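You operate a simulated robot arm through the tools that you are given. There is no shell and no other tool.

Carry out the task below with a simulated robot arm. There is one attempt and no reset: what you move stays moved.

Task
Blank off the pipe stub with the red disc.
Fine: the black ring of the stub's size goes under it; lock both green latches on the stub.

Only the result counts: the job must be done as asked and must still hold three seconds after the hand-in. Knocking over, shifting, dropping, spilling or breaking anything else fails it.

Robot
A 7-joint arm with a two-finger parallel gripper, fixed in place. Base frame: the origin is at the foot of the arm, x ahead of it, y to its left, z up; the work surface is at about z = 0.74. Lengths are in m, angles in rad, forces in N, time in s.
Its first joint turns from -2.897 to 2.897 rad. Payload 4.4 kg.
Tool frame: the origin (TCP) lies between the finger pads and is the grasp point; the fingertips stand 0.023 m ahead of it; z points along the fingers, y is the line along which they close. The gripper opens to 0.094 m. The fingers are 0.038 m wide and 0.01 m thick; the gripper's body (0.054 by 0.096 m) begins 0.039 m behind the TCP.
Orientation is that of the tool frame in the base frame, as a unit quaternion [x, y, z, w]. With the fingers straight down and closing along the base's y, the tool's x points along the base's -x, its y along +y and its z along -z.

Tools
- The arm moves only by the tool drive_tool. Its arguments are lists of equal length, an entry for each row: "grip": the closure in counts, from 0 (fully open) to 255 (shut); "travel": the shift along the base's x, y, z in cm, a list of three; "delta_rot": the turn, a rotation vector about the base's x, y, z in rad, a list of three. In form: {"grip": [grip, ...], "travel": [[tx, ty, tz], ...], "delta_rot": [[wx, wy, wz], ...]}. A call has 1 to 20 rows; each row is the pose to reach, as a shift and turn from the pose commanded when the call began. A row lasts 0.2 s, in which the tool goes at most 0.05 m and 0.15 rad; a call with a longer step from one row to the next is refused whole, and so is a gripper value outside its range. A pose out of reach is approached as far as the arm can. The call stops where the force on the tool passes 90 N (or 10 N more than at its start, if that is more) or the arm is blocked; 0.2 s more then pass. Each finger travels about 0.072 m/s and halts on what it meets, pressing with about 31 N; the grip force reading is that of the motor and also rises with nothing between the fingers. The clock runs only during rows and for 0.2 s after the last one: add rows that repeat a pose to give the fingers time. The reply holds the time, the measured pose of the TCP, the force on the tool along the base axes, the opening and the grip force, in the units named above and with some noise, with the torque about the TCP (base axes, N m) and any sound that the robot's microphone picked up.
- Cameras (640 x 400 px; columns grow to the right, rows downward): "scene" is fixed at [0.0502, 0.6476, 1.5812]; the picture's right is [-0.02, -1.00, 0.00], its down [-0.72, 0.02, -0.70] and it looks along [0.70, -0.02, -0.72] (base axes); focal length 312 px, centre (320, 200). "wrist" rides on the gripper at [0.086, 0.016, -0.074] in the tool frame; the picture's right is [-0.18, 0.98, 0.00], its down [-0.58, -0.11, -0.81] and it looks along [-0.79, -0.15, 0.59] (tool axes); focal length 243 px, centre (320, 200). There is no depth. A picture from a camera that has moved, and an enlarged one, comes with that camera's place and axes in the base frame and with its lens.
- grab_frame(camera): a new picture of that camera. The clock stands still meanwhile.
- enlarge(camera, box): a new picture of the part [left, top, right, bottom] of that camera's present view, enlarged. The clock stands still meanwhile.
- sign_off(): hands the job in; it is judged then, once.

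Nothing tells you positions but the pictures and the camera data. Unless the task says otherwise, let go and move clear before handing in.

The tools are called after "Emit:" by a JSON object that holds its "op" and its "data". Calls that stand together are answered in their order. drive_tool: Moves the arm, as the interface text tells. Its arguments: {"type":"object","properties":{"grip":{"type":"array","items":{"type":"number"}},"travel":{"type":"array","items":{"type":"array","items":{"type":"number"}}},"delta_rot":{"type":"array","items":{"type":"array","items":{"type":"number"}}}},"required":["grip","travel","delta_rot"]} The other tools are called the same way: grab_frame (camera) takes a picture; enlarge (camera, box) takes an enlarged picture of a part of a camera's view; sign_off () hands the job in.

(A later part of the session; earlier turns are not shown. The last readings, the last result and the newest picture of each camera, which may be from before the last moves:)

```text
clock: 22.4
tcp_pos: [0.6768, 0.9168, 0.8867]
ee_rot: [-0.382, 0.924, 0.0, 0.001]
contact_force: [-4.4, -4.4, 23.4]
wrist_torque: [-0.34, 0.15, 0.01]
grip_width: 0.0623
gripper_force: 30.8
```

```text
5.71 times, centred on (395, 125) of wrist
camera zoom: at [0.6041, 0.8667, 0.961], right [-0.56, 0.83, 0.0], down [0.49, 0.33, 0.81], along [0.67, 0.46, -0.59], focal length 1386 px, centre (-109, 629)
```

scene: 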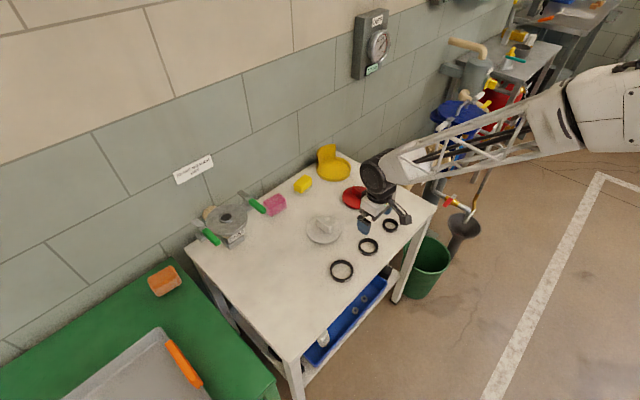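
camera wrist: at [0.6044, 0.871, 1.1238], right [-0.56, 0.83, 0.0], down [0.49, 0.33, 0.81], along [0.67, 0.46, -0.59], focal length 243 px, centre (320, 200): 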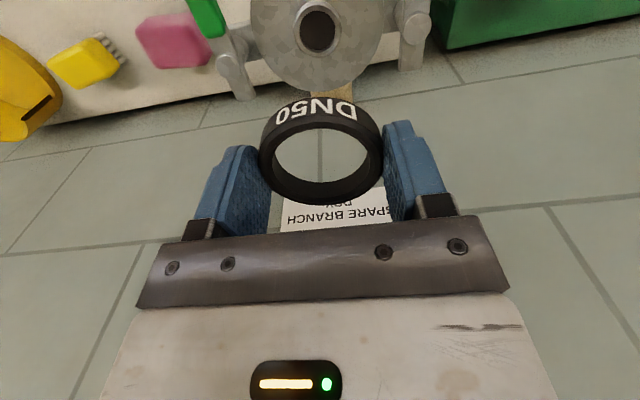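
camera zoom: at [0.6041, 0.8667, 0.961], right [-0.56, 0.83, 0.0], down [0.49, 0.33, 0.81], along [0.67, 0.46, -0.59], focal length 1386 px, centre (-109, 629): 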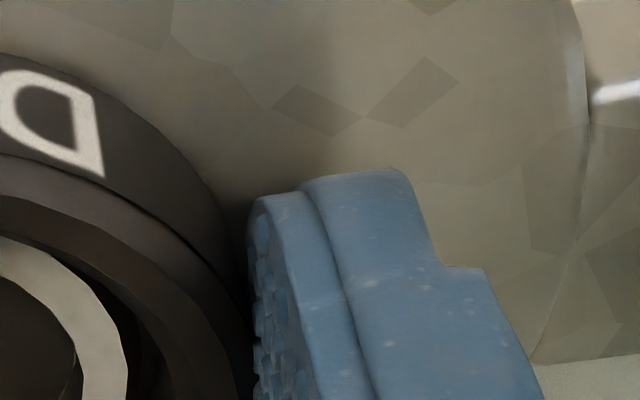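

The rim sits just below the ring's top face all round, so the ring is seated on the flange. I relax the pressure, open, and back straight up.

Emit:
{"op": "drive_tool", "data": {"grip": [110, 110, 90, 70, 40, 20, 10, 10], "travel": [[0.08, 0.03, 0.2], [0.08, 0.03, 0.2], [0.08, 0.03, 0.2], [0.08, 0.03, 0.2], [0.08, 0.03, 0.2], [0.08, 0.03, 0.2], [0.08, 0.03, 0.2], [0.08, 0.03, 0.2]], "delta_rot": [[0, 0, 0], [0, 0, 0], [0, 0, 0], [0, 0, 0], [0, 0, 0], [0, 0, 0], [0, 0, 0], [0, 0, 0]]}}

Emit:
{"op": "enlarge", "data": {"camera": "wrist", "box": [200, 80, 440, 230]}}

```text
clock: 24.2
tcp_pos: [0.6776, 0.9164, 0.8853]
ee_rot: [-0.382, 0.924, 0.001, -0.001]
contact_force: [-0.2, -0.2, 0.2]
wrist_torque: [0.01, 0.04, 0.01]
grip_width: 0.0906
gripper_force: 0.0
```

```text
2.67 times, centred on (320, 155) of wrist
camera zoom: at [0.6048, 0.8664, 0.961], right [-0.56, 0.83, 0.0], down [0.49, 0.33, 0.81], along [0.67, 0.46, -0.59], focal length 647 px, centre (320, 320)
```

zoom: 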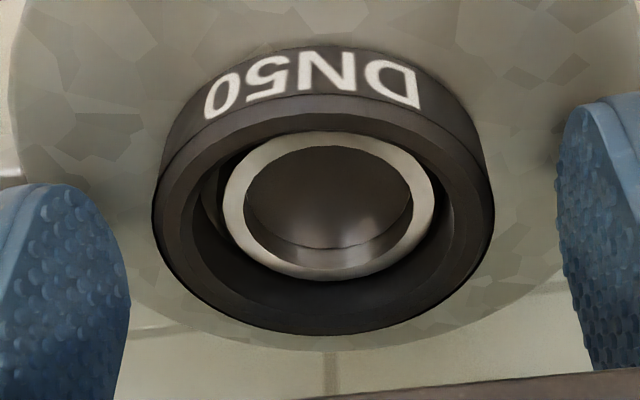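

The ring stayed in place. I rise straight up and check the ring on the stub.

Emit:
{"op": "drive_tool", "data": {"grip": [10, 10, 0, 0, 0, 0], "travel": [[0, 0, 1.5], [0, 0, 4], [0, 0, 8], [0, 0, 12], [0, 0, 15], [0, 0, 15]], "delta_rot": [[0, 0, 0], [0, 0, 0], [0, 0, 0], [0, 0, 0], [0, 0, 0], [0, 0, 0]]}}

Emit:
{"op": "enlarge", "data": {"camera": "wrist", "box": [220, 0, 420, 120]}}

Emit:
{"op": "enlarge", "data": {"camera": "scene", "box": [195, 190, 265, 245]}}

```text
clock: 25.6
tcp_pos: [0.6782, 0.9159, 1.0354]
ee_rot: [-0.382, 0.924, 0.0, 0.0]
contact_force: [0.4, -0.1, 0.7]
wrist_torque: [-0.03, -0.01, -0.02]
grip_width: 0.0942
gripper_force: 0.1
```

```text
3.20 times, centred on (320, 60) of wrist
camera zoom: at [0.6055, 0.866, 1.1109], right [-0.56, 0.83, 0.0], down [0.49, 0.33, 0.81], along [0.67, 0.46, -0.59], focal length 776 px, centre (320, 648)
```

zoom: 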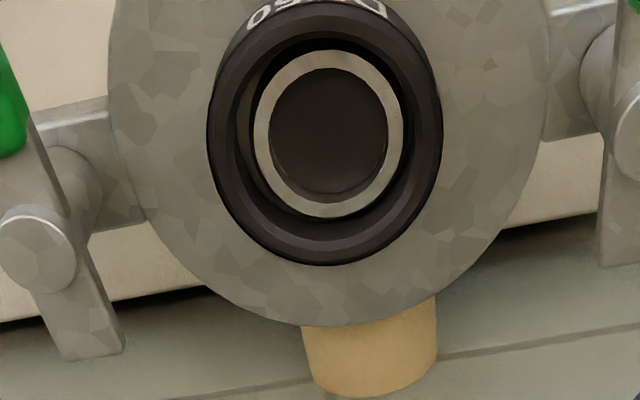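

```text
7.27 times, centred on (230, 218) of scene
camera zoom: at [0.0502, 0.6476, 1.5812], right [-0.02, -1.0, 0.0], down [-0.72, 0.02, -0.7], along [0.7, -0.02, -0.72], focal length 2269 px, centre (974, 73)
```

zoom: 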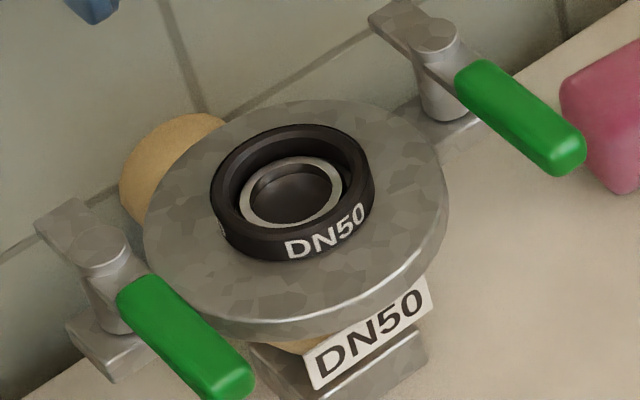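

The DN50 ring sits flat around the lip. Now I move high over to the red disc near (0.86, 0.488).

Emit:
{"op": "drive_tool", "data": {"grip": [0, 0, 0, 0, 0, 0, 0, 0, 0, 0, 0, 0, 0, 0], "travel": [[1.6, -3.9, 0], [3.2, -7.8, 0], [4.9, -11.7, 0], [6.6, -15.6, 0], [8.2, -19.5, 0], [9.9, -23.4, 0], [11.5, -27.3, 0], [13.2, -31.2, 0], [14.8, -35, 0], [16.5, -38.9, 0], [18.2, -42.6, 0], [18.2, -42.6, -4], [18.2, -42.6, -8], [18.2, -42.6, -8]], "delta_rot": [[0, 0, 0], [0, 0, 0], [0, 0, 0], [0, 0, 0], [0, 0, 0], [0, 0, 0], [0, 0, 0], [0, 0, 0], [0, 0, 0], [0, 0, 0], [0, 0, 0], [0, 0, 0], [0, 0, 0], [0, 0, 0]]}}

Emit:
{"op": "grab_frame", "data": {"camera": "wrist"}}

Emit:
{"op": "enlarge", "data": {"camera": "wrist", "box": [220, 0, 420, 125]}}

Emit:
{"op": "grab_frame", "data": {"camera": "scene"}}

```text
clock: 28.6
tcp_pos: [0.8584, 0.49, 0.9565]
ee_rot: [-0.382, 0.924, 0.0, 0.0]
contact_force: [-0.5, 0.1, 0.6]
wrist_torque: [-0.01, 0.02, 0.01]
grip_width: 0.0941
gripper_force: 0.1
```

```text
taken
camera wrist: at [0.7865, 0.4405, 1.0314], right [-0.56, 0.83, 0.0], down [0.49, 0.33, 0.81], along [0.67, 0.46, -0.59], focal length 243 px, centre (320, 200)
```

wrist: 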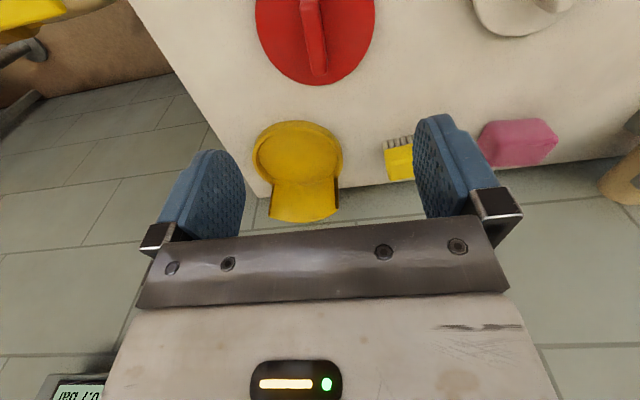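

```text
3.20 times, centred on (320, 62) of wrist
camera zoom: at [0.7865, 0.4405, 1.0314], right [-0.56, 0.83, 0.0], down [0.49, 0.33, 0.81], along [0.67, 0.46, -0.59], focal length 776 px, centre (320, 640)
```

zoom: 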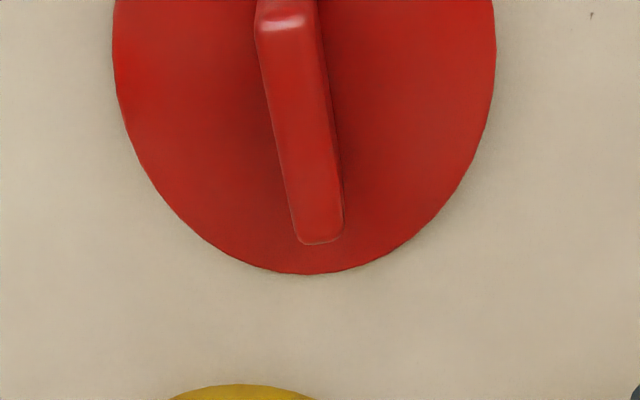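

```text
taken
```

scene: 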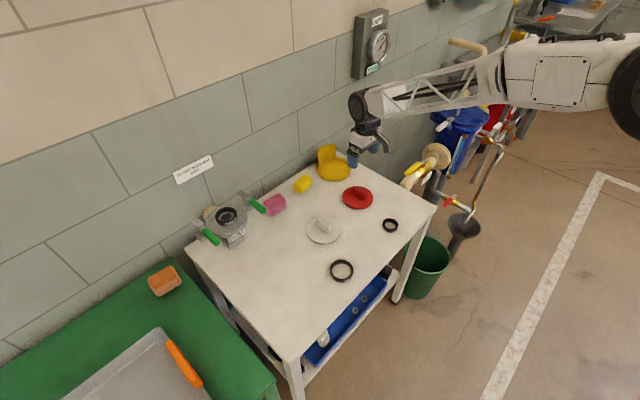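

The disc is partially out of view at the top; I'll descend further to see all of it between the fingers.

Emit:
{"op": "drive_tool", "data": {"grip": [0, 0, 0, 0], "travel": [[0, 0, -3], [0, 0, -6], [0, 0, -8], [0, 0, -8]], "delta_rot": [[0, 0, 0], [0, 0, 0], [0, 0, 0], [0, 0, 0]]}}

Emit:
{"op": "grab_frame", "data": {"camera": "wrist"}}

Emit:
{"op": "enlarge", "data": {"camera": "wrist", "box": [220, 0, 420, 125]}}

Emit:
{"op": "enlarge", "data": {"camera": "scene", "box": [320, 140, 400, 220]}}

```text
clock: 29.6
tcp_pos: [0.8592, 0.4887, 0.8778]
ee_rot: [-0.383, 0.924, 0.0, 0.0]
contact_force: [0.3, -0.2, 0.5]
wrist_torque: [0.0, 0.01, -0.03]
grip_width: 0.0939
gripper_force: 0.1
```

```text
taken
camera wrist: at [0.7866, 0.44, 0.9525], right [-0.56, 0.83, 0.0], down [0.49, 0.33, 0.81], along [0.67, 0.46, -0.59], focal length 243 px, centre (320, 200)
```

wrist: 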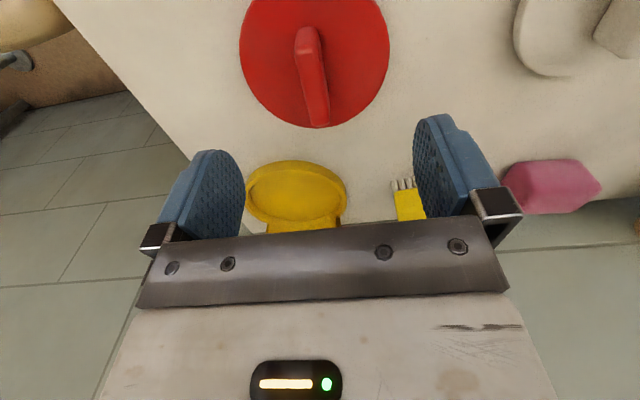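

```text
3.20 times, centred on (320, 62) of wrist
camera zoom: at [0.7866, 0.44, 0.9525], right [-0.56, 0.83, 0.0], down [0.49, 0.33, 0.81], along [0.67, 0.46, -0.59], focal length 776 px, centre (320, 640)
```

zoom: 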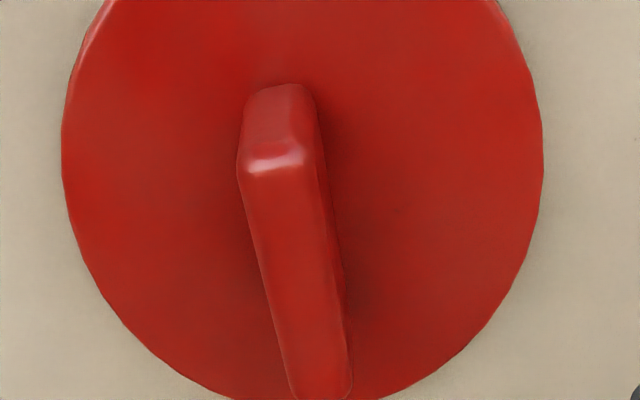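

```text
5.00 times, centred on (360, 180) of scene
camera zoom: at [0.0502, 0.6476, 1.5812], right [-0.02, -1.0, 0.0], down [-0.72, 0.02, -0.7], along [0.7, -0.02, -0.72], focal length 1560 px, centre (120, 300)
```

zoom: 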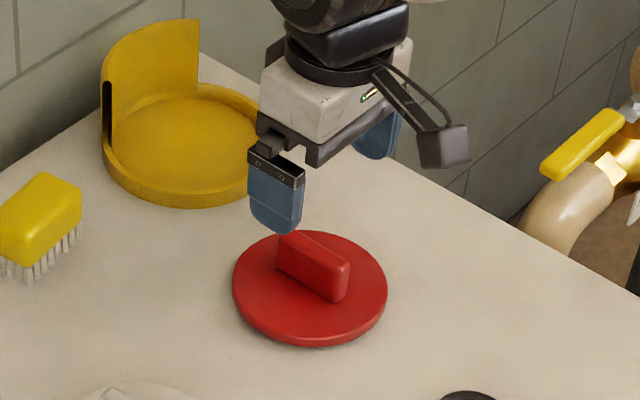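

The bar handle runs at about 44°, centre about (0.866, 0.490), top at z≈0.788, and lies across the fingers' closing line. I shift over it, lower to z≈0.80 and check.

Emit:
{"op": "drive_tool", "data": {"grip": [0, 0, 0, 0, 0], "travel": [[0.7, 0.05, 0], [0.7, 0.05, -3], [0.7, 0.05, -6], [0.7, 0.05, -7.8], [0.7, 0.05, -7.8]], "delta_rot": [[0, 0, 0], [0, 0, 0], [0, 0, 0], [0, 0, 0], [0, 0, 0]]}}

Emit:
{"op": "grab_frame", "data": {"camera": "wrist"}}

Emit:
{"op": "enlarge", "data": {"camera": "scene", "box": [320, 150, 400, 220]}}

```text
clock: 30.8
tcp_pos: [0.8655, 0.4904, 0.7973]
ee_rot: [-0.383, 0.924, 0.0, -0.001]
contact_force: [0.0, -1.2, 0.2]
wrist_torque: [0.01, 0.01, 0.01]
grip_width: 0.0942
gripper_force: 0.1
```

```text
taken
camera wrist: at [0.7931, 0.4409, 0.873], right [-0.56, 0.83, 0.0], down [0.49, 0.33, 0.81], along [0.67, 0.46, -0.59], focal length 243 px, centre (320, 200)
```

wrist: 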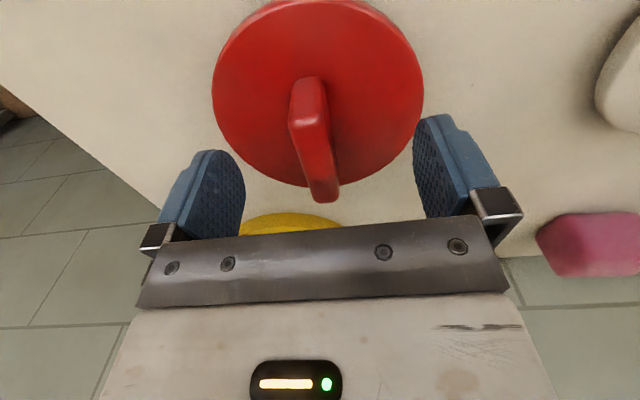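

```text
5.71 times, centred on (360, 185) of scene
camera zoom: at [0.0502, 0.6476, 1.5812], right [-0.02, -1.0, 0.0], down [-0.72, 0.02, -0.7], along [0.7, -0.02, -0.72], focal length 1783 px, centre (91, 286)
```

zoom: 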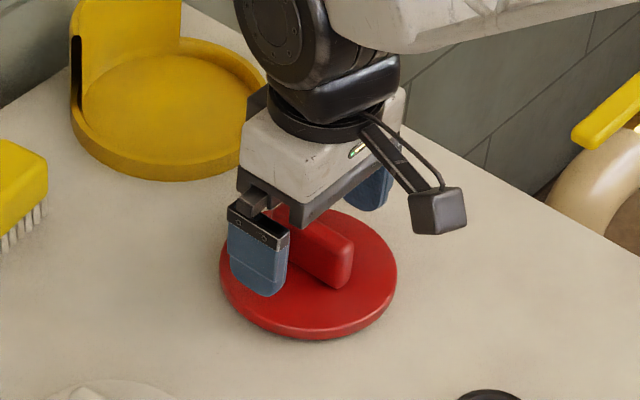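

The disc and its bar are centred within about 3 mm. I shift 2.5 mm outward, lower to fingertips just above the disc face, and close on the bar.

Emit:
{"op": "drive_tool", "data": {"grip": [0, 0, 0, 80, 160, 255, 255, 255, 255, 255], "travel": [[0.2, 0.14, -0.6], [0.2, 0.14, -1.2], [0.2, 0.14, -1.5], [0.2, 0.14, -1.5], [0.2, 0.14, -1.5], [0.2, 0.14, -1.5], [0.2, 0.14, -1.5], [0.2, 0.14, -1.5], [0.2, 0.14, -1.5], [0.2, 0.14, -1.5]], "delta_rot": [[0, 0, 0], [0, 0, 0], [0, 0, 0], [0, 0, 0], [0, 0, 0], [0, 0, 0], [0, 0, 0], [0, 0, 0], [0, 0, 0], [0, 0, 0]]}}

Emit:
{"op": "grab_frame", "data": {"camera": "wrist"}}

Emit:
{"op": "enlarge", "data": {"camera": "scene", "box": [320, 150, 400, 220]}}

```text
clock: 33.0
tcp_pos: [0.8686, 0.4918, 0.784]
ee_rot: [-0.383, 0.924, 0.0, 0.0]
contact_force: [1.2, -0.2, 0.4]
wrist_torque: [-0.02, -0.01, -0.03]
grip_width: 0.0155
gripper_force: 31.1
```

```text
taken
camera wrist: at [0.796, 0.4424, 0.8589], right [-0.56, 0.83, 0.0], down [0.49, 0.33, 0.81], along [0.67, 0.46, -0.59], focal length 243 px, centre (320, 200)
```

wrist: 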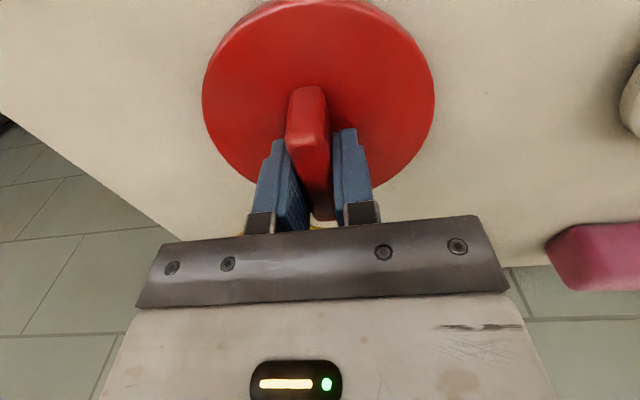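

```text
5.71 times, centred on (360, 185) of scene
camera zoom: at [0.0502, 0.6476, 1.5812], right [-0.02, -1.0, 0.0], down [-0.72, 0.02, -0.7], along [0.7, -0.02, -0.72], focal length 1783 px, centre (91, 286)
```

zoom: 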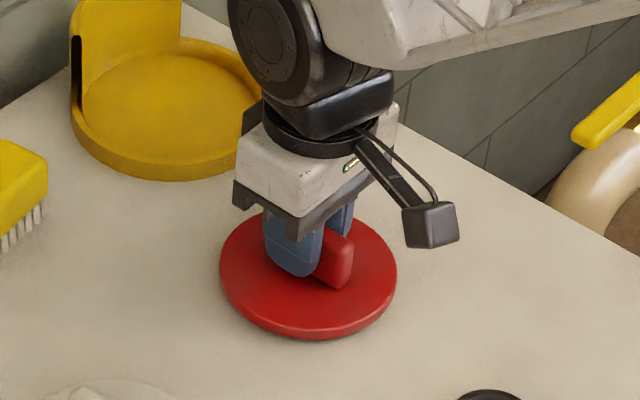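

The bar is gripped at 15.5 mm. I lift and check that the disc hangs level and centred.

Emit:
{"op": "drive_tool", "data": {"grip": [255, 255, 255, 255, 255, 255, 255], "travel": [[0, 0, 1], [0, 0, 4], [0, 0, 8], [0, 0, 12], [0, 0, 16], [0, 0, 20], [0, 0, 20]], "delta_rot": [[0, 0, 0], [0, 0, 0], [0, 0, 0], [0, 0, 0], [0, 0, 0], [0, 0, 0], [0, 0, 0]]}}

Emit:
{"op": "grab_frame", "data": {"camera": "wrist"}}

Emit:
{"op": "grab_frame", "data": {"camera": "scene"}}

Emit:
{"op": "enlarge", "data": {"camera": "wrist", "box": [190, 0, 450, 163]}}

```text
clock: 34.6
tcp_pos: [0.8684, 0.4903, 0.9834]
ee_rot: [-0.384, 0.924, 0.0, 0.0]
contact_force: [0.9, -0.3, -3.4]
wrist_torque: [0.01, -0.04, 0.0]
grip_width: 0.0157
gripper_force: 31.2
```

```text
taken
camera wrist: at [0.7954, 0.4427, 1.0595], right [-0.56, 0.83, 0.0], down [0.49, 0.33, 0.81], along [0.67, 0.46, -0.59], focal length 243 px, centre (320, 200)
```

wrist: 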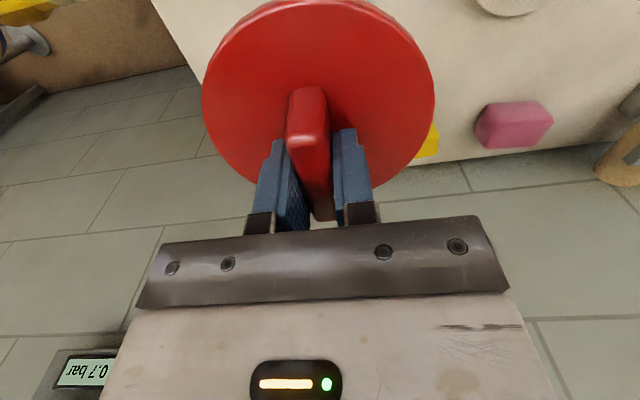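

```text
taken
```

scene: 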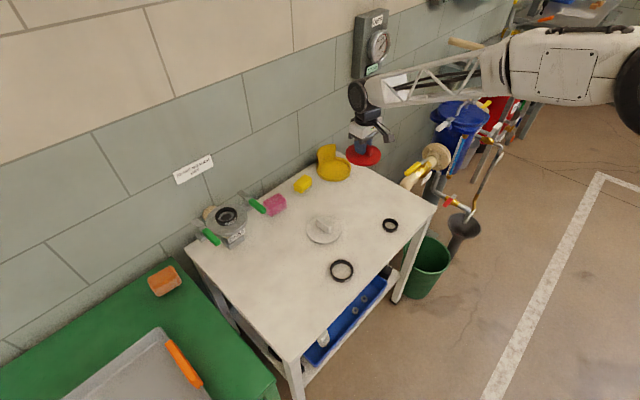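

```text
2.45 times, centred on (320, 82) of wrist
camera zoom: at [0.7954, 0.4427, 1.0595], right [-0.56, 0.83, 0.0], down [0.49, 0.33, 0.81], along [0.67, 0.46, -0.59], focal length 595 px, centre (320, 491)
```

zoom: 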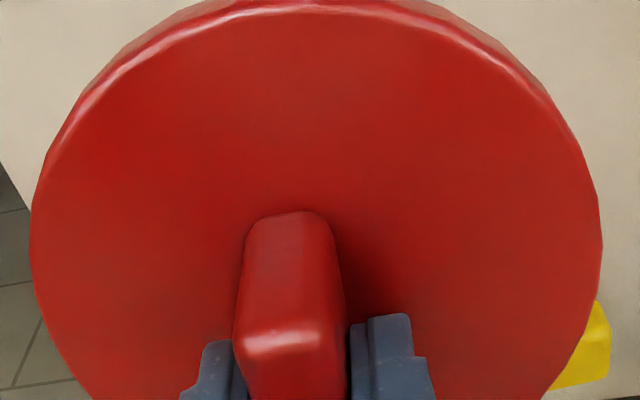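

The disc hangs level and is centred on the tool within about 1 mm. I carry it high to above the stub at (0.680, 0.920).

Emit:
{"op": "drive_tool", "data": {"grip": [255, 255, 255, 255, 255, 255, 255, 255, 255, 255, 255, 255, 255, 255, 255], "travel": [[0, 0, 2.5], [0, 0, 4.5], [-1.6, 3.6, 4.5], [-3.2, 7.4, 4.5], [-4.9, 11.2, 4.5], [-6.6, 15, 4.5], [-8.3, 18.9, 4.5], [-10, 22.8, 4.5], [-11.7, 26.7, 4.5], [-13.4, 30.6, 4.5], [-15.1, 34.5, 4.5], [-16.8, 38.4, 4.5], [-18.1, 41.3, 4.5], [-18.75, 42.77, 4.5], [-18.75, 42.77, 4.5]], "delta_rot": [[0, 0, 0], [0, 0, 0], [0, 0, 0], [0, 0, 0], [0, 0, 0], [0, 0, 0], [0, 0, 0], [0, 0, 0], [0, 0, 0], [0, 0, 0], [0, 0, 0], [0, 0, 0], [0, 0, 0], [0, 0, 0], [0, 0, 0]]}}

Emit:
{"op": "grab_frame", "data": {"camera": "wrist"}}

Emit:
{"op": "enlarge", "data": {"camera": "scene", "box": [185, 150, 285, 250]}}

```text
clock: 37.8
tcp_pos: [0.6822, 0.9205, 1.028]
ee_rot: [-0.382, 0.924, 0.0, 0.0]
contact_force: [-1.6, 0.3, -4.0]
wrist_torque: [0.02, 0.03, -0.01]
grip_width: 0.0161
gripper_force: 31.3
```

```text
taken
camera wrist: at [0.6089, 0.8703, 1.1025], right [-0.56, 0.83, 0.0], down [0.49, 0.33, 0.81], along [0.67, 0.46, -0.59], focal length 243 px, centre (320, 200)
```

wrist: 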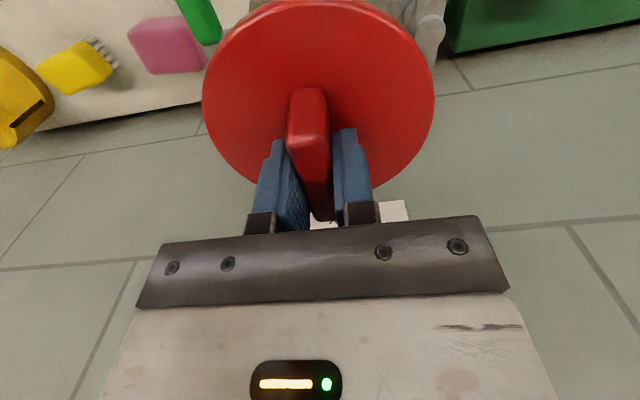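

```text
4.00 times, centred on (235, 200) of scene
camera zoom: at [0.0502, 0.6476, 1.5812], right [-0.02, -1.0, 0.0], down [-0.72, 0.02, -0.7], along [0.7, -0.02, -0.72], focal length 1248 px, centre (660, 200)
```

zoom: 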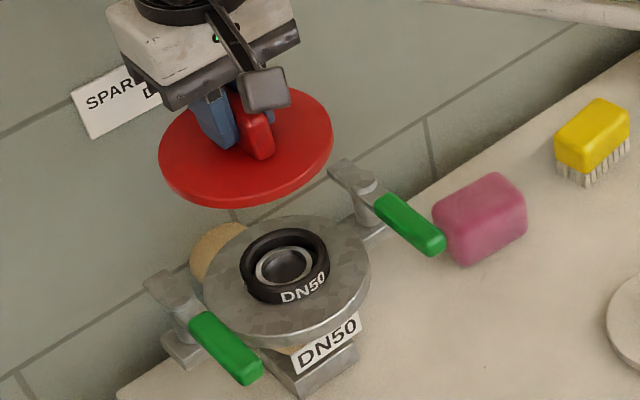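

The disc is over the stub. I lower it to about 2 cm above the expected contact height and check clearance to the latches.

Emit:
{"op": "drive_tool", "data": {"grip": [255, 255, 255, 255, 255], "travel": [[-0.1, 0, -3], [-0.1, 0, -6], [-0.1, 0, -8], [-0.1, 0, -9.3], [-0.1, 0, -9.3]], "delta_rot": [[0, 0, 0], [0, 0, 0], [0, 0, 0], [0, 0, 0], [0, 0, 0]]}}

Emit:
{"op": "enlarge", "data": {"camera": "wrist", "box": [160, 0, 480, 200]}}

Emit:
{"op": "enlarge", "data": {"camera": "scene", "box": [190, 175, 270, 245]}}

```text
clock: 39.0
tcp_pos: [0.6784, 0.9218, 0.9351]
ee_rot: [-0.382, 0.924, 0.0, 0.0]
contact_force: [1.3, -0.1, -4.6]
wrist_torque: [0.07, 0.02, 0.02]
grip_width: 0.0158
gripper_force: 31.1
```

```text
2.00 times, centred on (320, 100) of wrist
camera zoom: at [0.6067, 0.8711, 1.0102], right [-0.56, 0.83, 0.0], down [0.49, 0.33, 0.81], along [0.67, 0.46, -0.59], focal length 485 px, centre (320, 400)
```

zoom: 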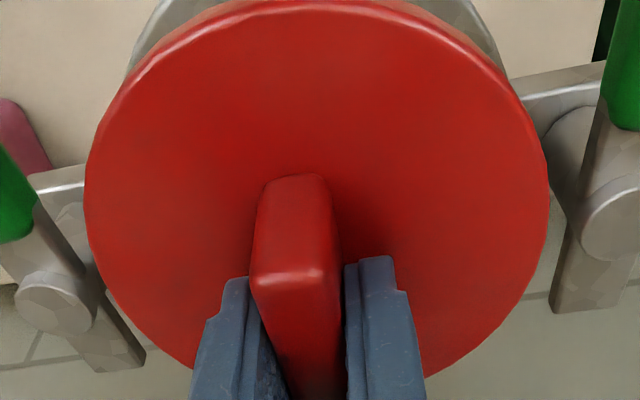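

```text
5.71 times, centred on (230, 210) of scene
camera zoom: at [0.0502, 0.6476, 1.5812], right [-0.02, -1.0, 0.0], down [-0.72, 0.02, -0.7], along [0.7, -0.02, -0.72], focal length 1783 px, centre (834, 143)
```

zoom: 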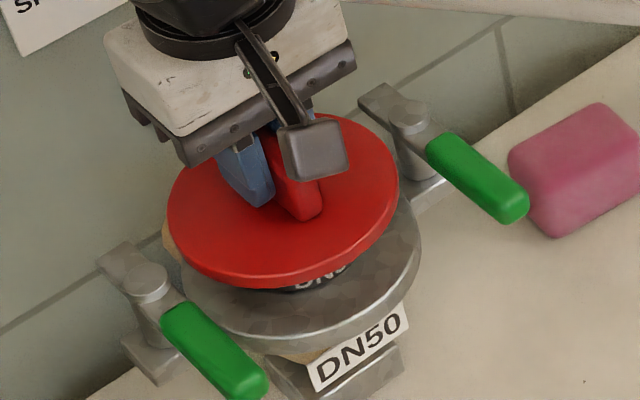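

Clearances to both latches look even. I lower the disc gently onto the ring, watching the force.

Emit:
{"op": "drive_tool", "data": {"grip": [255, 255, 255, 255], "travel": [[0.1, -0.06, -0.5], [0.1, -0.06, -1], [0.1, -0.06, -1.4], [0.1, -0.06, -1.4]], "delta_rot": [[0, 0, 0], [0, 0, 0], [0, 0, 0], [0, 0, 0]]}}

Emit:
{"op": "enlarge", "data": {"camera": "scene", "box": [200, 190, 260, 240]}}

```text
clock: 40.0
tcp_pos: [0.6798, 0.9186, 0.9221]
ee_rot: [-0.382, 0.924, 0.0, 0.0]
contact_force: [0.2, 0.5, -4.7]
wrist_torque: [-0.02, 0.0, 0.01]
grip_width: 0.0156
gripper_force: 30.9
```

```text
8.00 times, centred on (230, 215) of scene
camera zoom: at [0.0502, 0.6476, 1.5812], right [-0.02, -1.0, 0.0], down [-0.72, 0.02, -0.7], along [0.7, -0.02, -0.72], focal length 2496 px, centre (1040, 80)
```

zoom: 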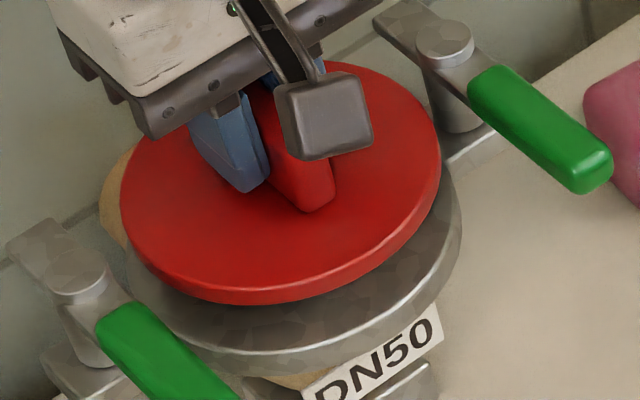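

Emit:
{"op": "drive_tool", "data": {"grip": [255, 255, 255, 255], "travel": [[0, 0, -0.2], [0, 0, -0.4], [0, 0, -0.4], [0, 0, -0.4]], "delta_rot": [[0, 0, 0], [0, 0, 0], [0, 0, 0], [0, 0, 0]]}}

Emit:
{"op": "enlarge", "data": {"camera": "scene", "box": [200, 190, 260, 240]}}

```text
clock: 41.0
tcp_pos: [0.6799, 0.9176, 0.9175]
ee_rot: [-0.383, 0.924, 0.0, 0.0]
contact_force: [0.4, 0.2, -3.9]
wrist_torque: [-0.03, -0.02, -0.02]
grip_width: 0.0158
gripper_force: 30.6
```

```text
8.00 times, centred on (230, 215) of scene
camera zoom: at [0.0502, 0.6476, 1.5812], right [-0.02, -1.0, 0.0], down [-0.72, 0.02, -0.7], along [0.7, -0.02, -0.72], focal length 2496 px, centre (1040, 80)
```

zoom: 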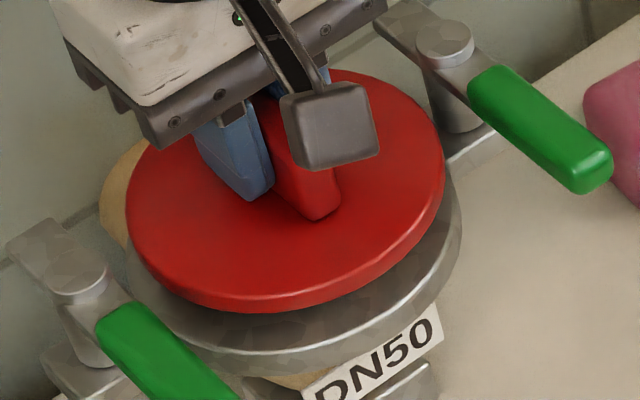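

The disc is just above the ring, with no contact yet (z≈0.918). I keep lowering in 2 mm steps.

Emit:
{"op": "drive_tool", "data": {"grip": [255, 255, 255], "travel": [[0, 0.05, -0.2], [0, 0.05, -0.3], [0, 0.05, -0.3]], "delta_rot": [[0, 0, 0], [0, 0, 0], [0, 0, 0]]}}

```text
clock: 41.8
tcp_pos: [0.6799, 0.9179, 0.9148]
ee_rot: [-0.382, 0.924, 0.001, 0.0]
contact_force: [0.1, -0.3, -3.1]
wrist_torque: [0.02, -0.01, -0.01]
grip_width: 0.0157
gripper_force: 30.8
```

Emit:
{"op": "drive_tool", "data": {"grip": [255, 255, 255], "travel": [[0, 0, -0.15], [0, 0, -0.3], [0, 0, -0.3]], "delta_rot": [[0, 0, 0], [0, 0, 0], [0, 0, 0]]}}

Emit:
{"op": "enlarge", "data": {"camera": "scene", "box": [200, 190, 260, 240]}}

Emit:
{"op": "enlarge", "data": {"camera": "wrist", "box": [160, 0, 480, 200]}}

```text
clock: 42.6
tcp_pos: [0.6802, 0.9204, 0.9136]
ee_rot: [-0.383, 0.924, 0.0, 0.001]
contact_force: [-1.4, -4.0, 23.1]
wrist_torque: [-0.41, 0.28, 0.03]
grip_width: 0.016
gripper_force: 30.8
```

```text
8.00 times, centred on (230, 215) of scene
camera zoom: at [0.0502, 0.6476, 1.5812], right [-0.02, -1.0, 0.0], down [-0.72, 0.02, -0.7], along [0.7, -0.02, -0.72], focal length 2496 px, centre (1040, 80)
```

zoom: 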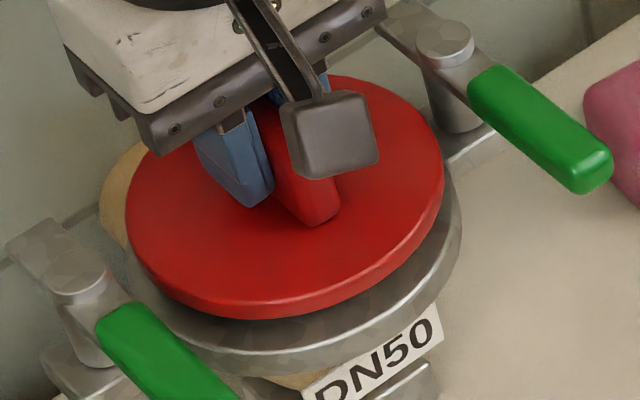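

```text
2.00 times, centred on (320, 100) of wrist
camera zoom: at [0.6077, 0.8698, 0.9885], right [-0.56, 0.83, 0.0], down [0.49, 0.33, 0.81], along [0.67, 0.46, -0.59], focal length 485 px, centre (320, 400)
```

zoom: 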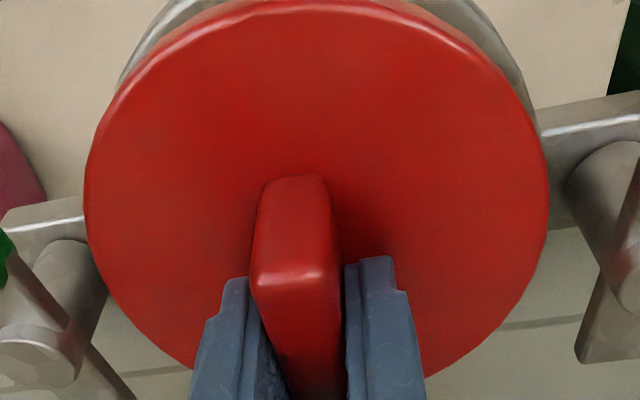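

The disc has landed on the ring (TCP z≈0.9145). I relax the pressure, release the bar, and rise.

Emit:
{"op": "drive_tool", "data": {"grip": [255, 255, 220, 190, 150, 110, 100, 100], "travel": [[0, 0, 0.2], [0, 0, 0.22], [0, 0, 0.22], [0, 0, 0.22], [0, 0, 0.22], [0, 0, 0.22], [0, 0, 0.22], [0, 0, 0.22]], "delta_rot": [[0, 0, 0], [0, 0, 0], [0, 0, 0], [0, 0, 0], [0, 0, 0], [0, 0, 0], [0, 0, 0], [0, 0, 0]]}}

Emit:
{"op": "enlarge", "data": {"camera": "wrist", "box": [160, 0, 480, 200]}}

```text
clock: 44.4
tcp_pos: [0.6805, 0.9184, 0.913]
ee_rot: [-0.383, 0.924, 0.0, 0.0]
contact_force: [0.2, 0.5, 0.2]
wrist_torque: [0.02, 0.01, 0.0]
grip_width: 0.0572
gripper_force: 0.1
```

```text
2.00 times, centred on (320, 100) of wrist
camera zoom: at [0.6076, 0.8696, 0.9883], right [-0.56, 0.83, 0.0], down [0.49, 0.33, 0.81], along [0.67, 0.46, -0.59], focal length 485 px, centre (320, 400)
```

zoom: 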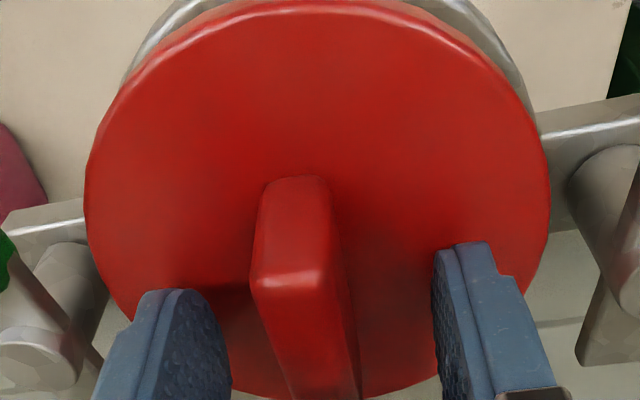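

The disc stayed put after release. I rise straight up and inspect it and the latches.

Emit:
{"op": "drive_tool", "data": {"grip": [100, 100, 100, 100, 100, 100], "travel": [[0, 0, 2], [0, 0, 5], [0, 0, 9], [0, 0, 12], [-2.5, -2.5, 14], [-5, -5, 14]], "delta_rot": [[0, 0, 0], [0, 0, 0], [0, 0, 0], [0, 0, 0], [0, 0, 0], [0, 0, 0]]}}

Emit:
{"op": "grab_frame", "data": {"camera": "wrist"}}

Emit:
{"op": "enlarge", "data": {"camera": "scene", "box": [190, 180, 280, 250]}}

Emit:
{"op": "enlarge", "data": {"camera": "wrist", "box": [160, 0, 480, 170]}}

```text
clock: 45.8
tcp_pos: [0.6285, 0.8697, 1.0503]
ee_rot: [-0.383, 0.924, -0.001, -0.001]
contact_force: [-0.9, 0.5, -1.6]
wrist_torque: [0.03, -0.01, -0.01]
grip_width: 0.0572
gripper_force: 0.0
```

```text
taken
camera wrist: at [0.5572, 0.8203, 1.1257], right [-0.56, 0.83, 0.0], down [0.49, 0.33, 0.81], along [0.66, 0.46, -0.59], focal length 243 px, centre (320, 200)
```

wrist: 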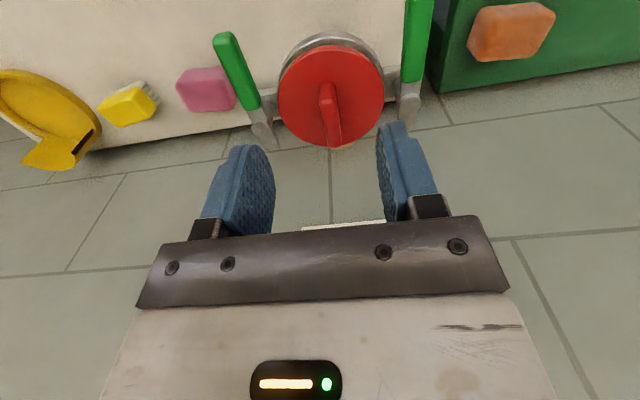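

```text
5.71 times, centred on (235, 215) of scene
camera zoom: at [0.0502, 0.6476, 1.5812], right [-0.02, -1.0, 0.0], down [-0.72, 0.02, -0.7], along [0.7, -0.02, -0.72], focal length 1783 px, centre (806, 114)
```

zoom: 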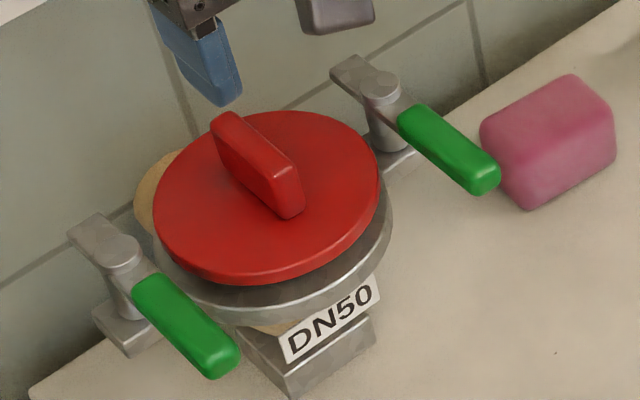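

```text
2.00 times, centred on (320, 85) of wrist
camera zoom: at [0.5572, 0.8203, 1.1257], right [-0.56, 0.83, 0.0], down [0.49, 0.33, 0.81], along [0.66, 0.46, -0.59], focal length 485 px, centre (320, 430)
```

zoom: 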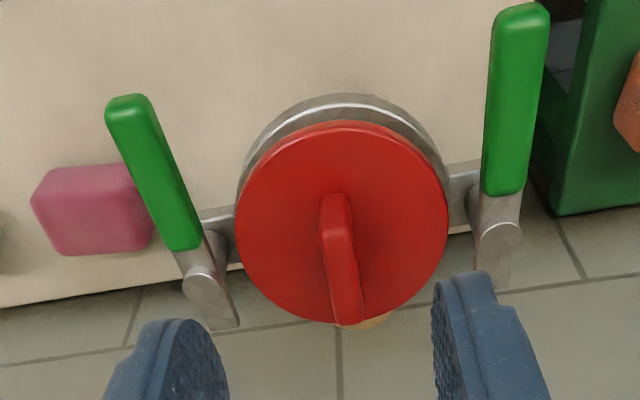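

The disc sits level on the ring. Now the latches: I'll close the fingers and come down on the inner side of the handle nearest the pink sponge, first to a hover position.

Emit:
{"op": "drive_tool", "data": {"grip": [160, 220, 255, 255, 255, 255, 255], "travel": [[1.9, -1.6, 0], [3.85, -3.28, 0], [3.85, -3.28, -3], [3.85, -3.28, -6], [3.85, -3.28, -9], [3.85, -3.28, -10], [3.85, -3.28, -10]], "delta_rot": [[0, 0, 0], [0, 0, 0], [0, 0, 0], [0, 0, 0], [0, 0, 0], [0, 0, 0], [0, 0, 0]]}}

Emit:
{"op": "grab_frame", "data": {"camera": "wrist"}}

Emit:
{"op": "enlarge", "data": {"camera": "scene", "box": [190, 170, 290, 250]}}

```text
clock: 47.4
tcp_pos: [0.6685, 0.8374, 0.9525]
ee_rot: [-0.383, 0.924, 0.0, -0.001]
contact_force: [-0.5, -0.4, 0.5]
wrist_torque: [-0.01, -0.01, 0.01]
grip_width: 0.0
gripper_force: 30.7
```

```text
taken
camera wrist: at [0.5955, 0.7874, 1.0282], right [-0.56, 0.83, 0.0], down [0.49, 0.33, 0.81], along [0.67, 0.46, -0.59], focal length 243 px, centre (320, 200)
```

wrist: 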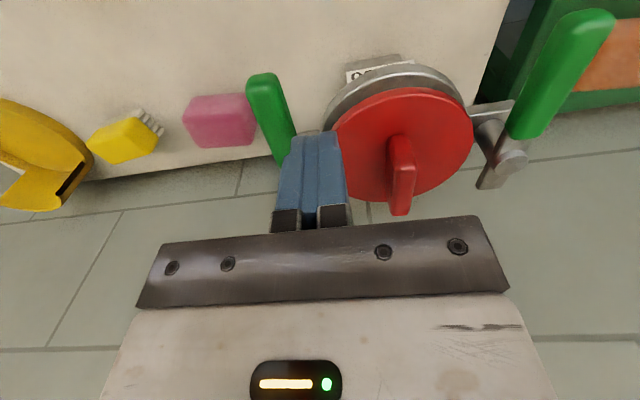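

```text
5.00 times, centred on (240, 210) of scene
camera zoom: at [0.0502, 0.6476, 1.5812], right [-0.02, -1.0, 0.0], down [-0.72, 0.02, -0.7], along [0.7, -0.02, -0.72], focal length 1560 px, centre (720, 150)
```

zoom: 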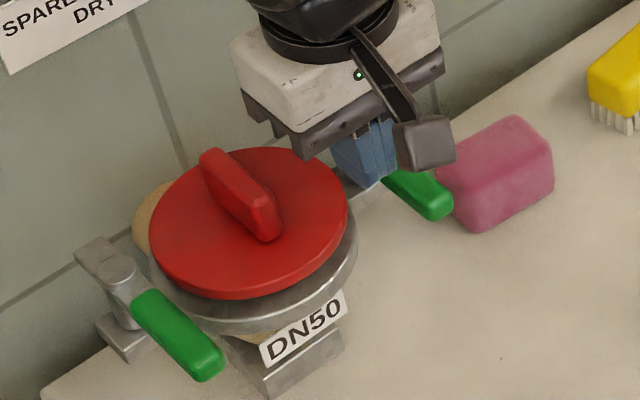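

The finger block hovers between the handle and the disc with about 6 mm clearance. I descend beside the handle.

Emit:
{"op": "drive_tool", "data": {"grip": [255, 255, 255, 255, 255], "travel": [[-0.25, -0.25, 0], [-0.25, -0.25, -2], [-0.25, -0.25, -4], [-0.25, -0.25, -5.5], [-0.25, -0.25, -5.5]], "delta_rot": [[0, 0, 0], [0, 0, 0], [0, 0, 0], [0, 0, 0], [0, 0, 0]]}}

Emit:
{"op": "grab_frame", "data": {"camera": "wrist"}}

Emit:
{"op": "enlarge", "data": {"camera": "scene", "box": [220, 175, 290, 230]}}

```text
clock: 48.6
tcp_pos: [0.6662, 0.8357, 0.8977]
ee_rot: [-0.383, 0.924, 0.0, 0.0]
contact_force: [0.0, -1.0, -0.7]
wrist_torque: [-0.03, 0.0, 0.03]
grip_width: 0.0
gripper_force: 31.0
```

```text
taken
camera wrist: at [0.5943, 0.7856, 0.9733], right [-0.56, 0.83, 0.0], down [0.49, 0.33, 0.81], along [0.67, 0.46, -0.59], focal length 243 px, centre (320, 200)
```

wrist: 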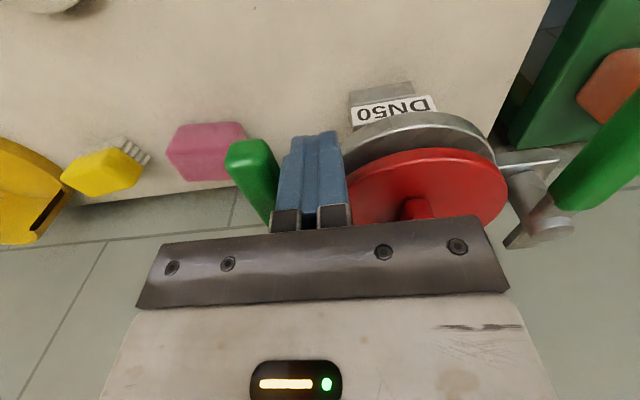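

```text
7.27 times, centred on (255, 202) of scene
camera zoom: at [0.0502, 0.6476, 1.5812], right [-0.02, -1.0, 0.0], down [-0.72, 0.02, -0.7], along [0.7, -0.02, -0.72], focal length 2269 px, centre (793, 182)
```

zoom: 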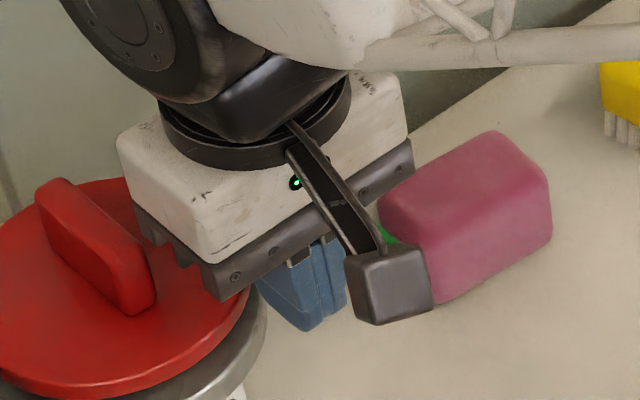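

The fingers are beside the handle at the right height. I start the outward arc push, first to about 30°.

Emit:
{"op": "drive_tool", "data": {"grip": [255, 255, 255, 255, 255, 255], "travel": [[0.64, -0.31, 0], [0.93, -0.88, 0], [1.22, -1.46, 0], [1.67, -2.02, 0], [2.14, -2.56, 0], [2.14, -2.56, 0]], "delta_rot": [[0, 0, 0], [0, 0, 0], [0, 0, 0], [0, 0, 0], [0, 0, 0], [0, 0, 0]]}}

Emit:
{"op": "grab_frame", "data": {"camera": "wrist"}}

Emit:
{"op": "enlarge", "data": {"camera": "scene", "box": [200, 165, 300, 245]}}

```text
clock: 50.0
tcp_pos: [0.6886, 0.8098, 0.8974]
ee_rot: [-0.382, 0.924, 0.0, 0.001]
contact_force: [0.2, -0.2, -0.1]
wrist_torque: [-0.02, -0.02, 0.0]
grip_width: 0.0
gripper_force: 30.9
```

```text
taken
camera wrist: at [0.6155, 0.7597, 0.9728], right [-0.56, 0.83, 0.0], down [0.49, 0.33, 0.81], along [0.67, 0.46, -0.59], focal length 243 px, centre (320, 200)
```

wrist: 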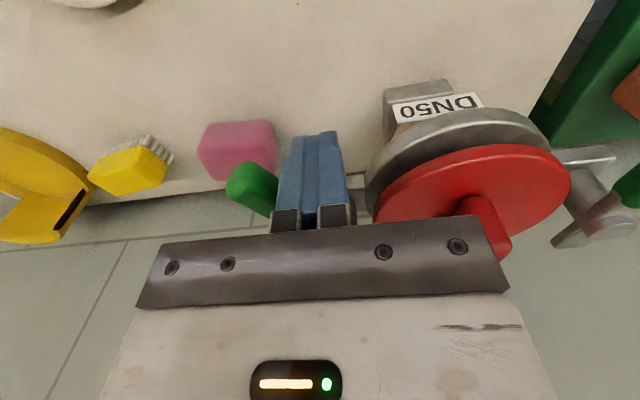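

```text
5.00 times, centred on (250, 205) of scene
camera zoom: at [0.0502, 0.6476, 1.5812], right [-0.02, -1.0, 0.0], down [-0.72, 0.02, -0.7], along [0.7, -0.02, -0.72], focal length 1560 px, centre (670, 175)
```

zoom: 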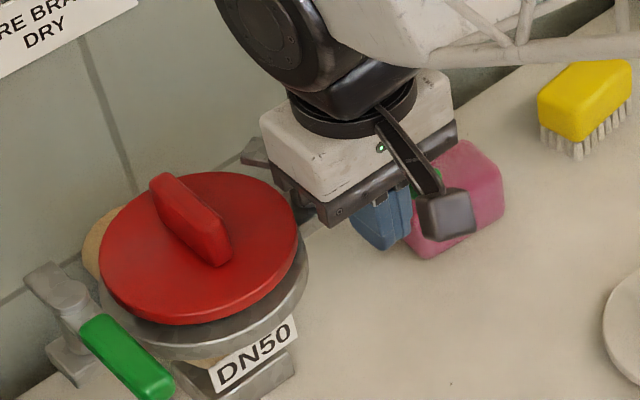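

The handle is turning with no resistance. I continue the arc to about 68°.

Emit:
{"op": "drive_tool", "data": {"grip": [255, 255, 255, 255, 255, 255], "travel": [[0.62, -0.46, 0], [1.27, -0.9, 0], [2.05, -1.22, 0], [2.89, -1.49, 0], [3.79, -1.57, 0], [3.79, -1.57, 0]], "delta_rot": [[0, 0, 0], [0, 0, 0], [0, 0, 0], [0, 0, 0], [0, 0, 0], [0, 0, 0]]}}

Emit:
{"op": "grab_frame", "data": {"camera": "wrist"}}

Emit:
{"op": "enlarge", "data": {"camera": "scene", "box": [200, 165, 300, 245]}}

```text
clock: 51.4
tcp_pos: [0.7232, 0.7932, 0.8979]
ee_rot: [-0.383, 0.924, 0.0, 0.0]
contact_force: [0.5, 0.3, -0.3]
wrist_torque: [0.0, 0.0, -0.01]
grip_width: 0.0
gripper_force: 30.9
```

```text
taken
camera wrist: at [0.6525, 0.7434, 0.9729], right [-0.56, 0.83, 0.0], down [0.49, 0.33, 0.81], along [0.67, 0.46, -0.59], focal length 243 px, centre (320, 200)
```

wrist: 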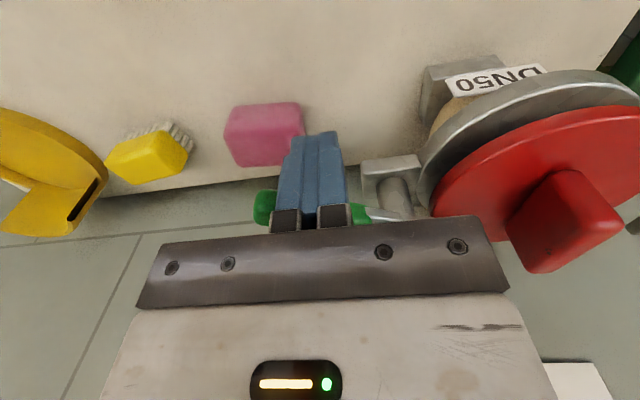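

```text
5.00 times, centred on (250, 205) of scene
camera zoom: at [0.0502, 0.6476, 1.5812], right [-0.02, -1.0, 0.0], down [-0.72, 0.02, -0.7], along [0.7, -0.02, -0.72], focal length 1560 px, centre (670, 175)
```

zoom: 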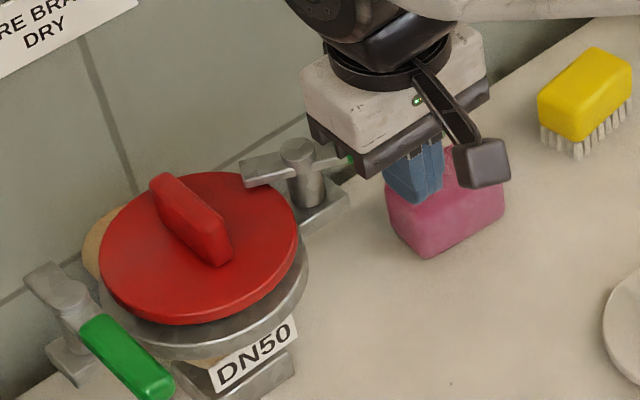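

The toe is swinging over the red disc as hoped. I finish the arc to about 90°.

Emit:
{"op": "drive_tool", "data": {"grip": [255, 255, 255, 255, 255], "travel": [[0.95, -0.01, 0], [1.42, 0.08, 0], [1.9, 0.19, 0], [2.37, 0.34, 0], [2.37, 0.34, 0]], "delta_rot": [[0, 0, 0], [0, 0, 0], [0, 0, 0], [0, 0, 0], [0, 0, 0]]}}

Emit:
{"op": "grab_frame", "data": {"camera": "wrist"}}

Emit:
{"op": "enlarge", "data": {"camera": "scene", "box": [200, 165, 300, 245]}}

```text
clock: 52.6
tcp_pos: [0.7495, 0.7965, 0.8975]
ee_rot: [-0.383, 0.924, 0.0, 0.0]
contact_force: [-0.2, 0.2, 0.0]
wrist_torque: [-0.03, -0.01, 0.02]
grip_width: 0.0
gripper_force: 30.3
```

```text
taken
camera wrist: at [0.6767, 0.7469, 0.9729], right [-0.56, 0.83, 0.0], down [0.49, 0.33, 0.81], along [0.67, 0.46, -0.59], focal length 243 px, centre (320, 200)
```

wrist: 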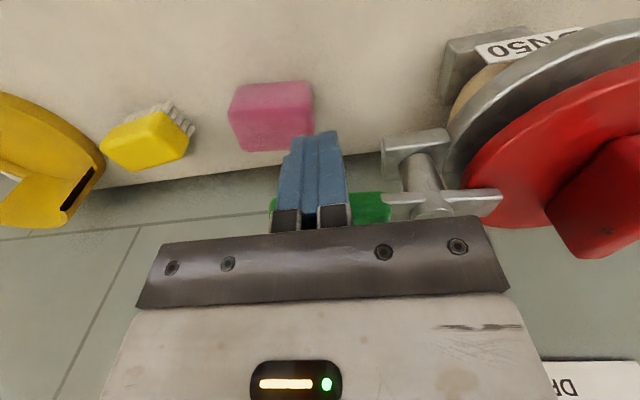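

```text
5.00 times, centred on (250, 205) of scene
camera zoom: at [0.0502, 0.6476, 1.5812], right [-0.02, -1.0, 0.0], down [-0.72, 0.02, -0.7], along [0.7, -0.02, -0.72], focal length 1560 px, centre (670, 175)
```

zoom: 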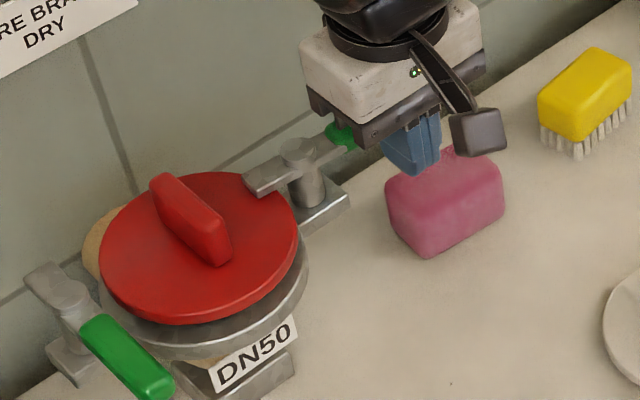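

The toe now lies across the disc edge. I zoom to check the angle before deciding whether to push further.

Emit:
{"op": "enlarge", "data": {"camera": "scene", "box": [225, 180, 285, 220]}}

Emit:
{"op": "enlarge", "data": {"camera": "wrist", "box": [240, 110, 540, 240]}}

```text
10.00 times, centred on (255, 200) of scene
camera zoom: at [0.0502, 0.6476, 1.5812], right [-0.02, -1.0, 0.0], down [-0.72, 0.02, -0.7], along [0.7, -0.02, -0.72], focal length 3120 px, centre (970, 200)
```

zoom: 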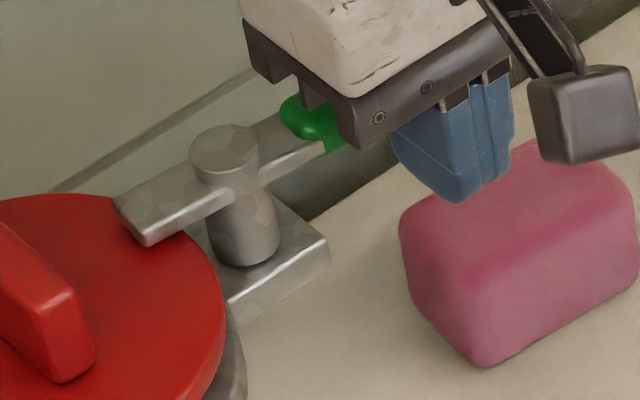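

```text
2.13 times, centred on (390, 175) of wrist
camera zoom: at [0.6767, 0.7469, 0.9729], right [-0.56, 0.83, 0.0], down [0.49, 0.33, 0.81], along [0.67, 0.46, -0.59], focal length 518 px, centre (171, 253)
```

zoom: 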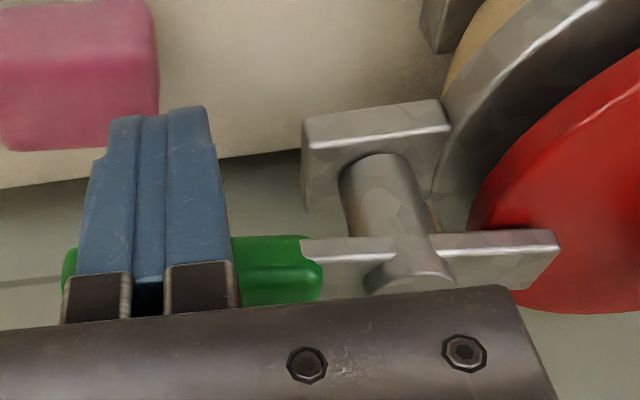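

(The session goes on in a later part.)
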